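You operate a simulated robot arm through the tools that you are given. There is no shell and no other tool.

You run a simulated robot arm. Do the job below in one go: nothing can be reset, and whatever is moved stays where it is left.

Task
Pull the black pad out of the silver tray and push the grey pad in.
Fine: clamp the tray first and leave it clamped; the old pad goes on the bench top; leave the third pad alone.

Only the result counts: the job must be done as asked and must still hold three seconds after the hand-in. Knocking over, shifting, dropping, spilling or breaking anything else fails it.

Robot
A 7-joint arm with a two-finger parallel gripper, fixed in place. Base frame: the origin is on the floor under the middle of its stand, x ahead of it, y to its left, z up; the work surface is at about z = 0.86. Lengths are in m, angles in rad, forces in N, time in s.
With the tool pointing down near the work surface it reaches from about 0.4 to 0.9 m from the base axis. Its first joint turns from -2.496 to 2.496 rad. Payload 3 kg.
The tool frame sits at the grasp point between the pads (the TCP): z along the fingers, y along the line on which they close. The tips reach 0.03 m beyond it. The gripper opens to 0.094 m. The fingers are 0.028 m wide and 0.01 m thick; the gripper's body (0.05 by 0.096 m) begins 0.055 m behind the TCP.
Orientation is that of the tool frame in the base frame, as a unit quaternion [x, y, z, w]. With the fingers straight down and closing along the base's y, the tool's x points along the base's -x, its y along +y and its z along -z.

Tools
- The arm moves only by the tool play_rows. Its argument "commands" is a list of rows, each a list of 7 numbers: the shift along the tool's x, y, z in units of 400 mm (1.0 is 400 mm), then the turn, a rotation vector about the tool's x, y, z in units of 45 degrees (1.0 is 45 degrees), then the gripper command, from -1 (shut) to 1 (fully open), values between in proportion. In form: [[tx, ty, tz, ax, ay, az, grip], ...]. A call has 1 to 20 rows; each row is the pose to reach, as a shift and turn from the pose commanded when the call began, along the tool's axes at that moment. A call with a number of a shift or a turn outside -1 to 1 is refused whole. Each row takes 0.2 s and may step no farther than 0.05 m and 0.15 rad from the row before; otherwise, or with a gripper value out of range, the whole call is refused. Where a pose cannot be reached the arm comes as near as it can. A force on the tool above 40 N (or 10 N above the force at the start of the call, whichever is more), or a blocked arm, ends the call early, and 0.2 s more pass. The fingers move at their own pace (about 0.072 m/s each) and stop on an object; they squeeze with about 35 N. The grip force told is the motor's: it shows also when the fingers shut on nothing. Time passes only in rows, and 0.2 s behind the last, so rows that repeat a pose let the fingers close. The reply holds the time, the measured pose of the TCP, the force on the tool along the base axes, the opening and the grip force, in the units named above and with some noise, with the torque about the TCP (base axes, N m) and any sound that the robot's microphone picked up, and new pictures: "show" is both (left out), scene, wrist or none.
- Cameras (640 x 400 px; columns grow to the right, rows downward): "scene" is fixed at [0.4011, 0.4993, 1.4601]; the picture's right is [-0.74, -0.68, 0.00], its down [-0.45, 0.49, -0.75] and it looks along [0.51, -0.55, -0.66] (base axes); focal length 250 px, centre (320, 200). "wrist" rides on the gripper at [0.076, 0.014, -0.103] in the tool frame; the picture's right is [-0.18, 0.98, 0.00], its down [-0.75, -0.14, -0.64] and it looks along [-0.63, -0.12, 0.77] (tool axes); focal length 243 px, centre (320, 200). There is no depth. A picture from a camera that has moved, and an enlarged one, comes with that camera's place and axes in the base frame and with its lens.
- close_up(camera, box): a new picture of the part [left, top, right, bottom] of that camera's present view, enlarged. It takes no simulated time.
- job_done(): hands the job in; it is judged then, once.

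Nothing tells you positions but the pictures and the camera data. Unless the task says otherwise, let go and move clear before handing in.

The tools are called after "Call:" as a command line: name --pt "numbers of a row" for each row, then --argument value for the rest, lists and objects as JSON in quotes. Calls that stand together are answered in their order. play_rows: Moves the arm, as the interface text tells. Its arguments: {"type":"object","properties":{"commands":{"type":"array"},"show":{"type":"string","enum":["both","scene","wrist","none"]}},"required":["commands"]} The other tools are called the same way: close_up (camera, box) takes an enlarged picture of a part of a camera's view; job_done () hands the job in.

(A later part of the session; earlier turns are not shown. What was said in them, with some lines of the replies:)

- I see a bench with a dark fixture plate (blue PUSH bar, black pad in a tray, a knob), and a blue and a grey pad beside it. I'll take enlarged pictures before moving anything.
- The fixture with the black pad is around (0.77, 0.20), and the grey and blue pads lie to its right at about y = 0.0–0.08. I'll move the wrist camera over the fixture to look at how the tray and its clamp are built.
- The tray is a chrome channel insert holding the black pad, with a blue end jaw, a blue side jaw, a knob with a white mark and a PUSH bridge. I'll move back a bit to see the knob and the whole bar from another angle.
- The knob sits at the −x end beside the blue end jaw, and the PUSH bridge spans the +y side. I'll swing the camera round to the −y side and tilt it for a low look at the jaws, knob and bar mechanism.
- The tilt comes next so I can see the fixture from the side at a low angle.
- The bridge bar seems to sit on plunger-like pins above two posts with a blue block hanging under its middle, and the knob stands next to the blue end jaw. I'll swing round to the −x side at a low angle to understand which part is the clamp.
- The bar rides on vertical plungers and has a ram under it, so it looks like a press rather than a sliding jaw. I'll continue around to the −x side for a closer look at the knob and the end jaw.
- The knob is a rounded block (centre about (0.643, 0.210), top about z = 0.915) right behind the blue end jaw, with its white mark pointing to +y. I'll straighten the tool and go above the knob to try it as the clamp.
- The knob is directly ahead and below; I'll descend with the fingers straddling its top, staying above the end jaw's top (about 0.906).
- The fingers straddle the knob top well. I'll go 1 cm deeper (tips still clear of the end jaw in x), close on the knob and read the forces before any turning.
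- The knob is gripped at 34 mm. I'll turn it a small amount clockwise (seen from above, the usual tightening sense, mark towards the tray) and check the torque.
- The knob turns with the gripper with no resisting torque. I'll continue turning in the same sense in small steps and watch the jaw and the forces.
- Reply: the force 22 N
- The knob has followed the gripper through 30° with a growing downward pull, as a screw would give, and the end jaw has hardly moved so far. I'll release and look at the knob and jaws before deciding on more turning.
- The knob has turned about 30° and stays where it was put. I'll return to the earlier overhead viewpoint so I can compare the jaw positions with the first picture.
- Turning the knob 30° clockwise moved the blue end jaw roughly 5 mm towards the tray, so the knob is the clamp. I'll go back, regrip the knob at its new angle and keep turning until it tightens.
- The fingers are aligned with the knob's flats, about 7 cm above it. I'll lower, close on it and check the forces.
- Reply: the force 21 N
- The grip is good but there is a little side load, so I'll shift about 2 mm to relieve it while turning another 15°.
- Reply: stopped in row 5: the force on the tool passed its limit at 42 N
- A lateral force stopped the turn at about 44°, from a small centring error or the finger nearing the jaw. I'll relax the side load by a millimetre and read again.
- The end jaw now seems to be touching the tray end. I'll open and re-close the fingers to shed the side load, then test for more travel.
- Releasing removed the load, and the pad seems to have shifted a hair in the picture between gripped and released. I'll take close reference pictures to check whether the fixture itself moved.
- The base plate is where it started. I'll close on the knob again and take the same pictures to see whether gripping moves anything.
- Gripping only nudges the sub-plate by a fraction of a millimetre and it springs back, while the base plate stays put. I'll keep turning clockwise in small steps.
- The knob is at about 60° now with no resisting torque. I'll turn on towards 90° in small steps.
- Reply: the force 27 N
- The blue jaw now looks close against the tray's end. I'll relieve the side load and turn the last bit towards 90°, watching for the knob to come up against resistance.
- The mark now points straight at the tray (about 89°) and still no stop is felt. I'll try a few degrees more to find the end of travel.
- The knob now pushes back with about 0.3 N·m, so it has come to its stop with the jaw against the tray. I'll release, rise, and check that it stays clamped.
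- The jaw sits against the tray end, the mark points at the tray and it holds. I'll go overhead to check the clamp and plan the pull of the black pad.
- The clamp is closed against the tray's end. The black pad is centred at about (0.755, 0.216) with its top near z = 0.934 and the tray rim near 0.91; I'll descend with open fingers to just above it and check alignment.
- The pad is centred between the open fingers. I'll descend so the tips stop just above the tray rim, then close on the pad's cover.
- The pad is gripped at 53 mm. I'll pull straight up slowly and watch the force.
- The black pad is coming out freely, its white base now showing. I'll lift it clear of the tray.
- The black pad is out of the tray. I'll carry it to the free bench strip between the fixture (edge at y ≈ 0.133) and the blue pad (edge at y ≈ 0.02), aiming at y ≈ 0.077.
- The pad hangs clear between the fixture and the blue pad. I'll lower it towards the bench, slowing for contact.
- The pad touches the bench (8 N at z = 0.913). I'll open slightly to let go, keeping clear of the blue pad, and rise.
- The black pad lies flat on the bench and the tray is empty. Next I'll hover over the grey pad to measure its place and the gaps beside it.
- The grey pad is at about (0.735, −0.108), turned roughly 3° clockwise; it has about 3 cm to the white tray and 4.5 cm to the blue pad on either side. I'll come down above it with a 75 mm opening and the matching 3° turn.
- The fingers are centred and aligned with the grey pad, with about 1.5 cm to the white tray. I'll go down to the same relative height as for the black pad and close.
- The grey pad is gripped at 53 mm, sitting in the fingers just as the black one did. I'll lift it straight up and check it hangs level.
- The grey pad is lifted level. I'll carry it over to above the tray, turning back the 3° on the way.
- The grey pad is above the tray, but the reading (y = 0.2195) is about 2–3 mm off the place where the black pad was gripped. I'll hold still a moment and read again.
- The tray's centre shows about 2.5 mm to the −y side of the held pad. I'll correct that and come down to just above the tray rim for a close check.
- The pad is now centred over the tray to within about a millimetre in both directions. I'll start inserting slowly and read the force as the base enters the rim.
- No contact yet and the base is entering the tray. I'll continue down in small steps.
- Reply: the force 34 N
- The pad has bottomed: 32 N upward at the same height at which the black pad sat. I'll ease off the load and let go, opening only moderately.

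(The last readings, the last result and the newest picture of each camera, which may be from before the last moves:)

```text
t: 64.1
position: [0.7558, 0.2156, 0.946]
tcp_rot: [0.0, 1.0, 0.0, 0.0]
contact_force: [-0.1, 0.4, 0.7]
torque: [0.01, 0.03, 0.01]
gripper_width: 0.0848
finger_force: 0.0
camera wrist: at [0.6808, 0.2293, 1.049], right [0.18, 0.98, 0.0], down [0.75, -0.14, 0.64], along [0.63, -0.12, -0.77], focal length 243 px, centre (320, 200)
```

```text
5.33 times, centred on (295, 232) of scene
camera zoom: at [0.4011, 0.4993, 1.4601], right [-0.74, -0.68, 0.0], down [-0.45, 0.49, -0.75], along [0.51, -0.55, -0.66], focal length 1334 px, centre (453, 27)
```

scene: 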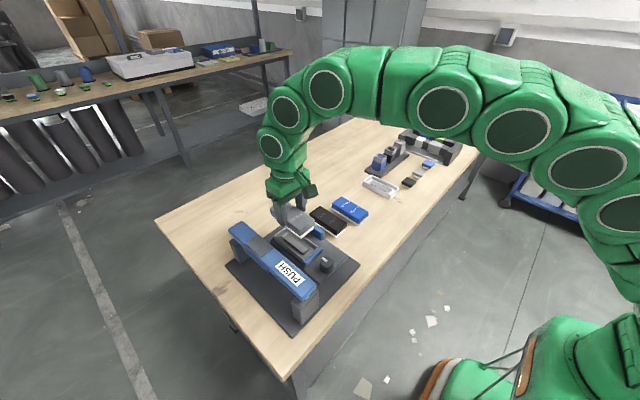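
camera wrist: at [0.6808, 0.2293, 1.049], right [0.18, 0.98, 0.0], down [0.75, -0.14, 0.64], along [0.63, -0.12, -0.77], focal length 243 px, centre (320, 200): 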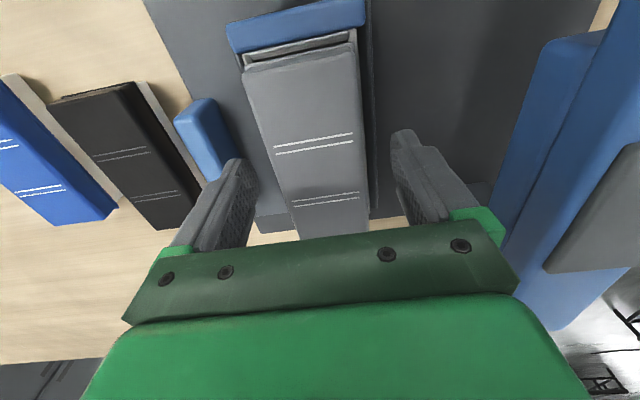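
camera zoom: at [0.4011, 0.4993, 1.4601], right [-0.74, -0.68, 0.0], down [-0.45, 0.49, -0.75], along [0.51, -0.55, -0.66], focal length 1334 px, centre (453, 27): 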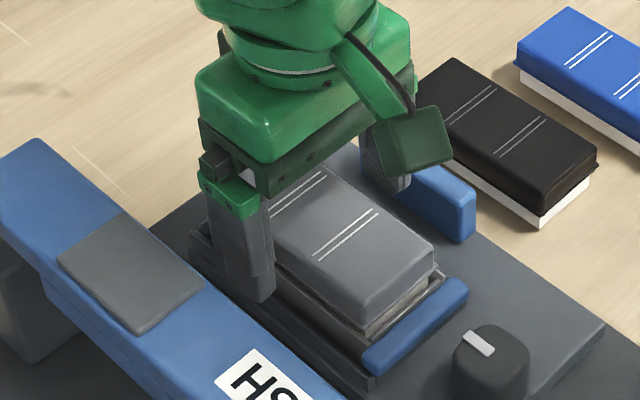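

The pad is released in the tray. I'll rise straight up to the overhead viewpoint and compare the grey pad's seating with the black pad's earlier picture.

Call:
play_rows --pt "0 0 -0.05 0 0 0 0.8" --pt "0 0 -0.14 0 0 0 0.8" --pt "0 0 -0.24 0 0 0 1" --pt "0.02 -0.01 -0.34 0 0 0 1" --pt "0.035 -0.02 -0.44 0 0 0 1" --pt "0.043 -0.022 -0.5 0 0 0 1" --pt "0.043 -0.022 -0.5 0 0 0 1" --show "both"

Call:
close_up --camera "wrist" --box '[240, 0, 480, 150]'

Call:
close_up --camera "scene" --box '[270, 210, 340, 280]'

Call:
close_up --camera "wrist" --box '[280, 0, 370, 60]'

```text
t: 65.7
position: [0.7387, 0.2059, 1.1471]
tcp_rot: [0.001, 1.0, 0.0, 0.0]
contact_force: [-0.5, -0.1, -0.4]
torque: [-0.01, -0.01, -0.01]
gripper_width: 0.0941
finger_force: 0.2
camera wrist: at [0.6641, 0.2196, 1.2485], right [0.18, 0.98, 0.0], down [0.75, -0.14, 0.64], along [0.63, -0.12, -0.77], focal length 243 px, centre (320, 200)
```

scene: 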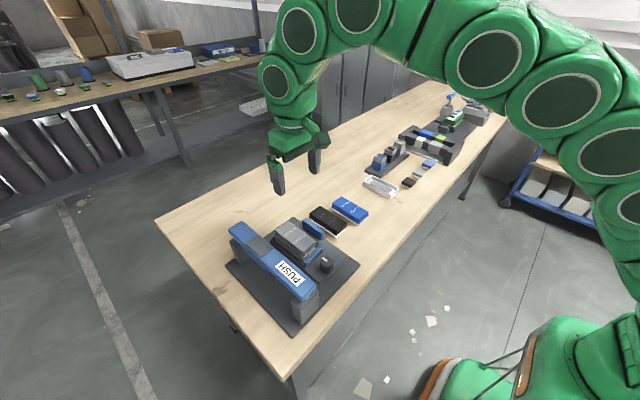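
wrist: 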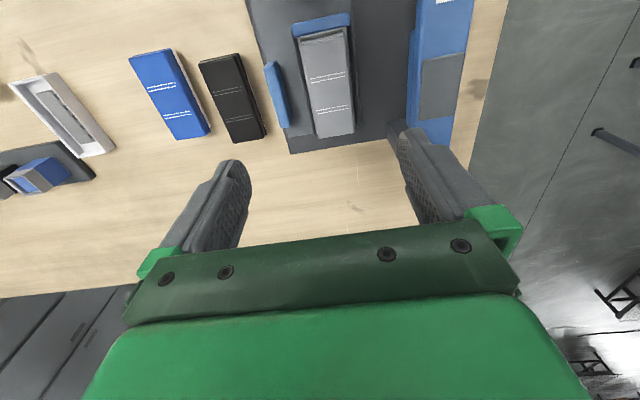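

```text
2.67 times, centred on (360, 75) of wrist
camera zoom: at [0.6641, 0.2196, 1.2485], right [0.18, 0.98, 0.0], down [0.75, -0.14, 0.64], along [0.63, -0.12, -0.77], focal length 647 px, centre (213, 533)
```

zoom: 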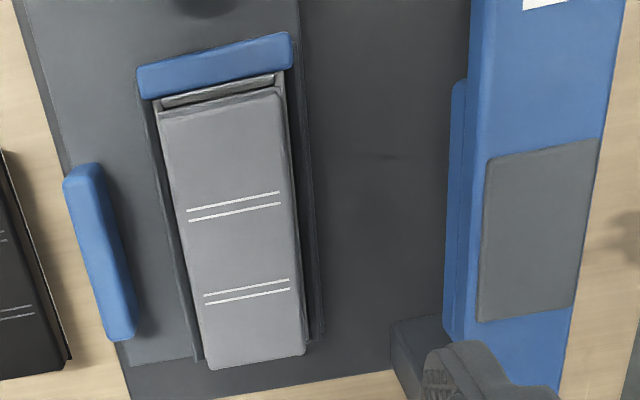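

```text
5.71 times, centred on (305, 245) of scene
camera zoom: at [0.4011, 0.4993, 1.4601], right [-0.74, -0.68, 0.0], down [-0.45, 0.49, -0.75], along [0.51, -0.55, -0.66], focal length 1429 px, centre (406, -57)
```

zoom: 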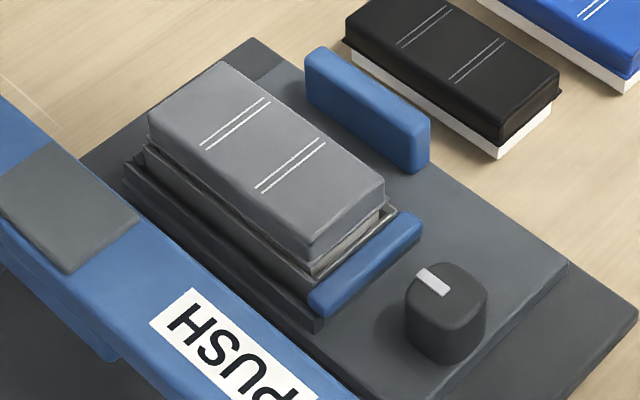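

```text
6.67 times, centred on (325, 30) of wrist
camera zoom: at [0.6641, 0.2196, 1.2485], right [0.18, 0.98, 0.0], down [0.75, -0.14, 0.64], along [0.63, -0.12, -0.77], focal length 1618 px, centre (287, 1333)
```

zoom: 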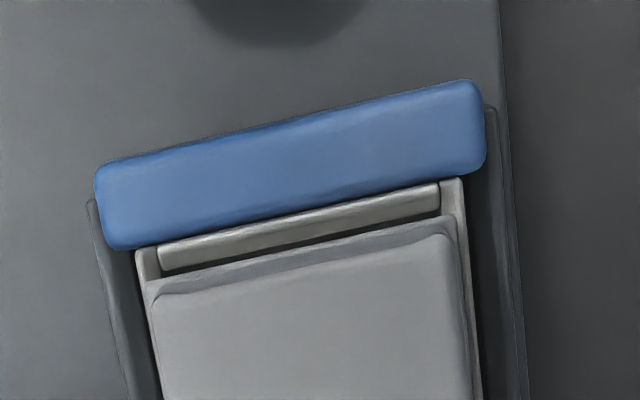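

Call:
close_up --camera "scene" --box '[270, 210, 310, 250]'

Call:
close_up --camera "scene" --box '[300, 225, 345, 270]'

Call:
close_up --camera "scene" --box '[220, 200, 370, 340]'

```text
10.00 times, centred on (290, 230) of scene
camera zoom: at [0.4011, 0.4993, 1.4601], right [-0.74, -0.68, 0.0], down [-0.45, 0.49, -0.75], along [0.51, -0.55, -0.66], focal length 2501 px, centre (620, -100)
```

zoom: 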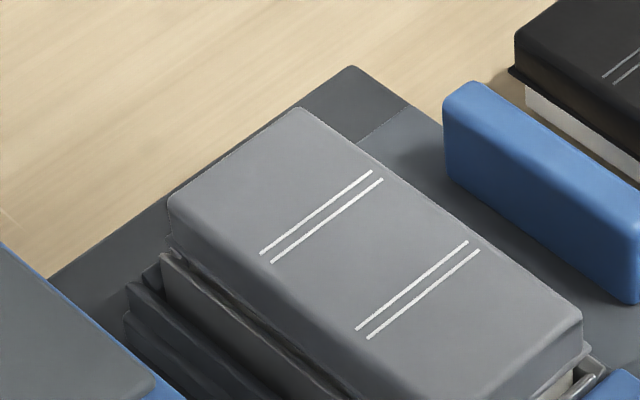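

```text
8.89 times, centred on (322, 248) of scene
camera zoom: at [0.4011, 0.4993, 1.4601], right [-0.74, -0.68, 0.0], down [-0.45, 0.49, -0.75], along [0.51, -0.55, -0.66], focal length 2223 px, centre (298, -222)
```

zoom: 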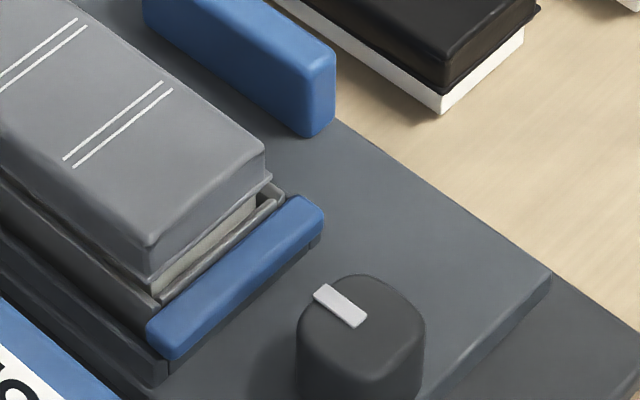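

```text
2.86 times, centred on (295, 270) of scene
camera zoom: at [0.4011, 0.4993, 1.4601], right [-0.74, -0.68, 0.0], down [-0.45, 0.49, -0.75], along [0.51, -0.55, -0.66], focal length 715 px, centre (391, 0)
```

zoom: 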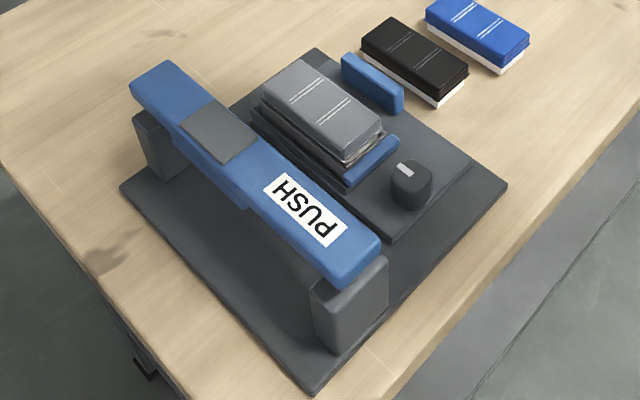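

The grey pad sits at the black pad's old place and depth within about a millimetre, the jaw is still closed, and the base plate hasn't moved. To be sure it's fully home, I'll press gently on its middle with closed fingers.

Call:
play_rows --pt "-0.02 0.012 0.08 0 0 0 -1" --pt "-0.043 0.025 0.17 0 0 0 -1" --pt "-0.043 0.025 0.27 0 0 0 -1" --pt "-0.043 0.025 0.36 0 0 0 -1" --pt "-0.043 0.025 0.43 0 0 0 -1" --pt "-0.043 0.025 0.44 0 0 0 -1" --pt "-0.043 0.025 0.44 0 0 0 -1" --show "wrist"

Call:
close_up --camera "scene" --box '[260, 195, 330, 270]'

```text
t: 67.3
position: [0.7543, 0.2147, 0.9718]
tcp_rot: [0.001, 1.0, 0.0, 0.0]
contact_force: [-0.5, -0.7, 0.2]
torque: [0.02, 0.0, 0.01]
gripper_width: 0.0
finger_force: 32.9
camera wrist: at [0.6802, 0.2291, 1.0738], right [0.18, 0.98, 0.0], down [0.75, -0.14, 0.64], along [0.63, -0.12, -0.77], focal length 243 px, centre (320, 200)
```

wrist: 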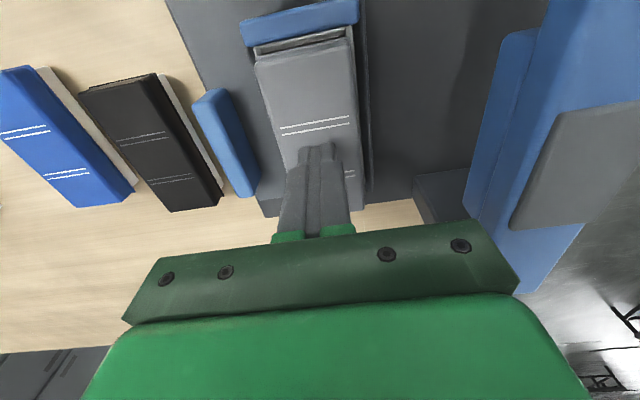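

```text
5.33 times, centred on (295, 232) of scene
camera zoom: at [0.4011, 0.4993, 1.4601], right [-0.74, -0.68, 0.0], down [-0.45, 0.49, -0.75], along [0.51, -0.55, -0.66], focal length 1334 px, centre (453, 27)
```

zoom: 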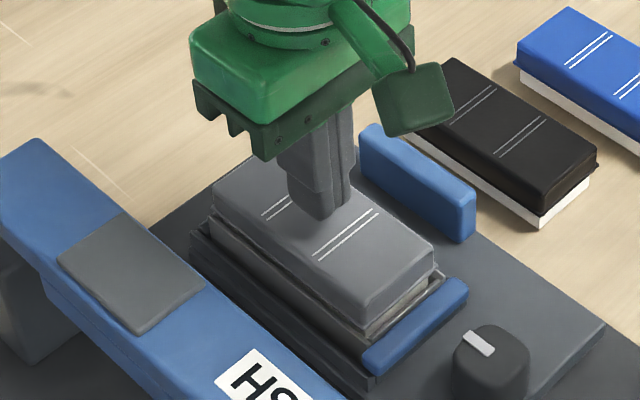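

Call:
play_rows --pt "0 0 0.008 0 0 0 -1" --pt "0 0 0.014 0 0 0 -1" --pt "0 0 0.018 0 0 0 -1" --pt "0 0 0.02 0 0 0 -1" --pt "0 0 0.02 0 0 0 -1" --show "none"

```text
t: 68.5
position: [0.7544, 0.2153, 0.964]
tcp_rot: [0.0, 1.0, -0.001, 0.0]
contact_force: [-0.6, -0.4, 0.1]
torque: [0.02, 0.0, -0.02]
gripper_width: 0.0002
finger_force: 33.2
```

Call:
play_rows --pt "0 0 0.002 0 0 0 -1" --pt "0 0 0.004 0 0 0 -1" --pt "0 0 0.006 0 0 0 -1" --pt "0 0 0.006 0 0 0 -1" --show "none"

```text
t: 69.5
position: [0.7559, 0.2154, 0.9631]
tcp_rot: [0.0, 1.0, 0.0, 0.001]
contact_force: [-7.8, 0.0, 17.4]
torque: [0.01, 0.34, -0.02]
gripper_width: 0.0
finger_force: 32.7
```

Contact comes at the expected height (pad top at about 0.933). I'll press a touch more to confirm it doesn't sink further, then back off.

Call:
play_rows --pt "0 0 0.001 0 0 0 -1" --pt "0 0 0.002 0 0 0 -1" --pt "0 0 0.002 0 0 0 -1" --show "none"

```text
t: 70.3
position: [0.7559, 0.2165, 0.9623]
tcp_rot: [0.0, 1.0, 0.001, 0.001]
contact_force: [-2.3, 1.1, 4.7]
torque: [-0.01, 0.13, -0.04]
gripper_width: 0.0
finger_force: 32.8
stopped in row 3: the force on the tool passed its limit at 41 N (the readings are from after the stop); the commanded pose is now the measured one
```

The pad took over 40 N without sinking, so it is fully seated. I'll rise clear and make a last check of everything.

Call:
play_rows --pt "0 0 -0.03 0 0 0 -1" --pt "0 0 -0.11 0 0 0 -1" --pt "0 0 -0.21 0 0 0 0" --pt "0.02 -0.01 -0.31 0 0 0 1" --pt "0.043 -0.025 -0.41 0 0 0 1" --pt "0.043 -0.025 -0.46 0 0 0 1" --pt "0.043 -0.025 -0.46 0 0 0 1" --show "both"

Call:
close_up --camera "wrist" --box '[240, 0, 480, 150]'

Call:
close_up --camera "scene" --box '[270, 210, 310, 250]'

Call:
close_up --camera "scene" --box '[300, 225, 345, 270]'

Call:
close_up --camera "scene" --box '[220, 160, 420, 340]'

Call:
close_up --camera "wrist" --box '[280, 0, 370, 60]'

```text
t: 71.9
position: [0.7391, 0.206, 1.1464]
tcp_rot: [0.0, 1.0, 0.0, 0.001]
contact_force: [0.1, 0.6, -1.1]
torque: [0.02, -0.05, -0.01]
gripper_width: 0.094
finger_force: 0.0
camera wrist: at [0.664, 0.22, 1.2488], right [0.18, 0.98, 0.0], down [0.75, -0.14, 0.64], along [0.63, -0.12, -0.77], focal length 243 px, centre (320, 200)
```

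scene: 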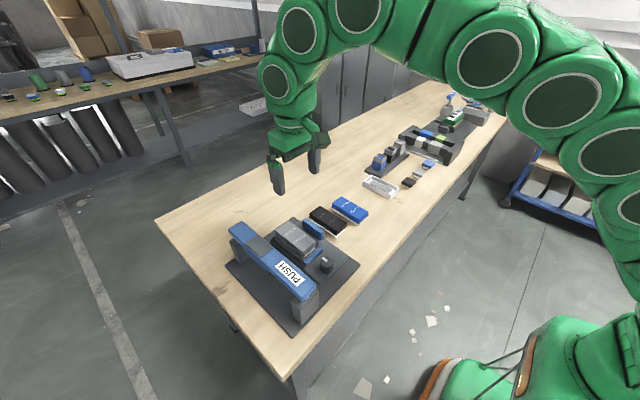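
wrist: 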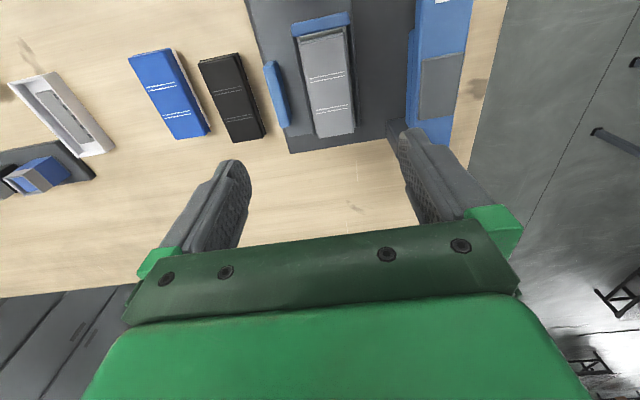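

```text
2.67 times, centred on (360, 75) of wrist
camera zoom: at [0.664, 0.22, 1.2488], right [0.18, 0.98, 0.0], down [0.75, -0.14, 0.64], along [0.63, -0.12, -0.77], focal length 647 px, centre (213, 533)
```

zoom: 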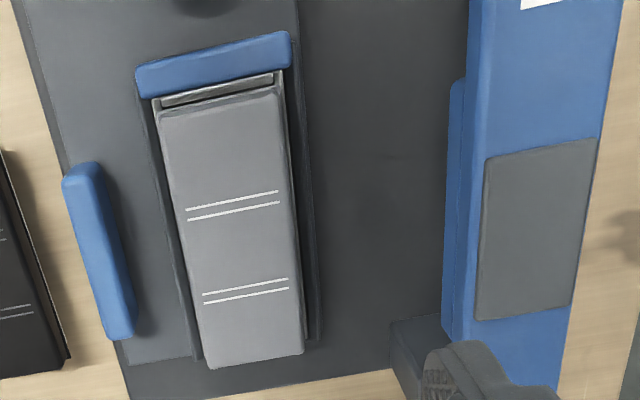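

```text
10.00 times, centred on (290, 230) of scene
camera zoom: at [0.4011, 0.4993, 1.4601], right [-0.74, -0.68, 0.0], down [-0.45, 0.49, -0.75], along [0.51, -0.55, -0.66], focal length 2501 px, centre (620, -100)
```

zoom: 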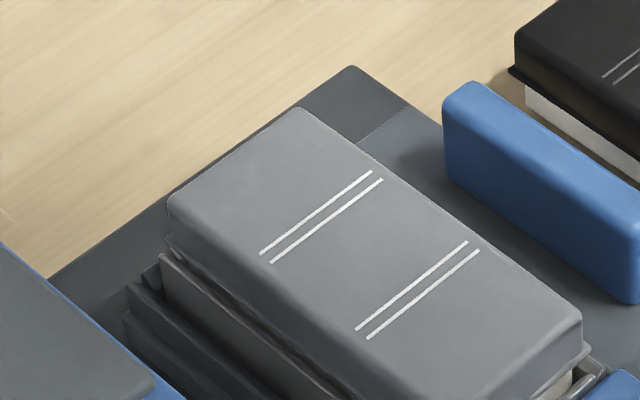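

```text
8.89 times, centred on (322, 248) of scene
camera zoom: at [0.4011, 0.4993, 1.4601], right [-0.74, -0.68, 0.0], down [-0.45, 0.49, -0.75], along [0.51, -0.55, -0.66], focal length 2223 px, centre (298, -222)
```

zoom: 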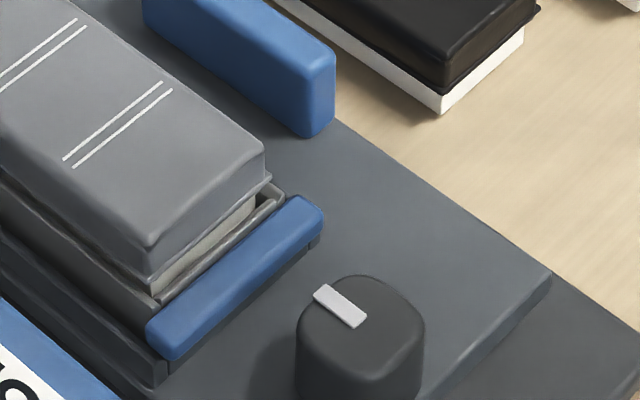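

```text
2.22 times, centred on (320, 250) of scene
camera zoom: at [0.4011, 0.4993, 1.4601], right [-0.74, -0.68, 0.0], down [-0.45, 0.49, -0.75], along [0.51, -0.55, -0.66], focal length 556 px, centre (320, 89)
```

zoom: 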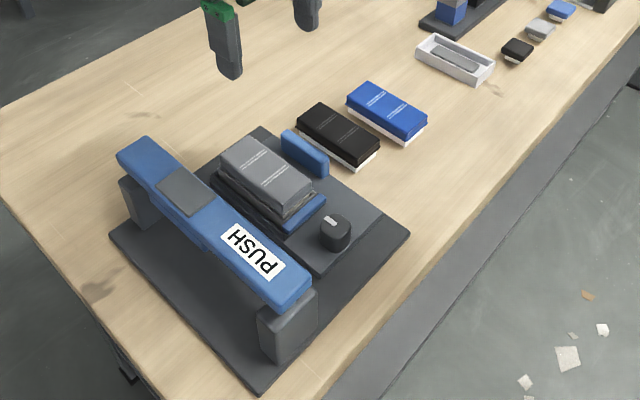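

```text
6.67 times, centred on (325, 30) of wrist
camera zoom: at [0.664, 0.22, 1.2488], right [0.18, 0.98, 0.0], down [0.75, -0.14, 0.64], along [0.63, -0.12, -0.77], focal length 1618 px, centre (287, 1333)
```

zoom: 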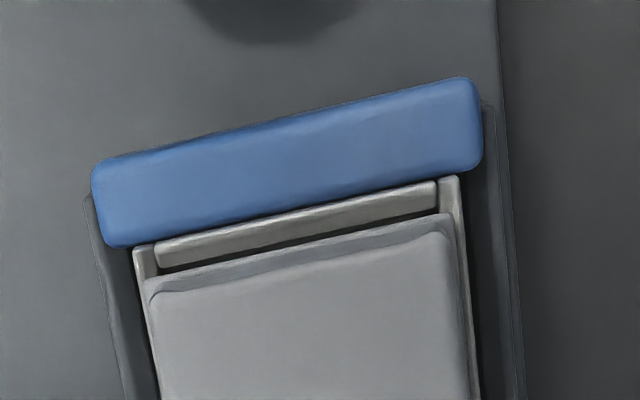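

Everything is in place: the knob is at its stop with the jaw against the silver tray, and the grey pad is seated level. The black pad lies flat on the bench, the blue pad is untouched, and the arm is clear with the gripper open. I'm handing in the job.

Call:
job_done

```text
The job is handed in.
```

The grey pad is seated in the silver tray, the tray is clamped and still clamped, and I've handed the job in. No verdict came back with the hand-in.

- **Clamp:** I turned the black knob about 90° clockwise until it reached its stop. That moved the blue end jaw up against the tray, and it stayed there when I let go. I did this before touching the pads.
- **Black pad:** It lifted out freely and now lies flat on the bench between the fixture and the blue pad.
- **Grey pad:** It went in to the same depth the black one had, to within about 1 mm. I then pressed on it with just over 40 N, and it did not sink any further.
- **Other items:** I never touched the blue pad or the PUSH bar. In the pictures the fixture's base plate has not moved.

While I turned the knob, side loads flexed the small plate holding the tray by up to about 2 mm. It sprang back each time I let go.
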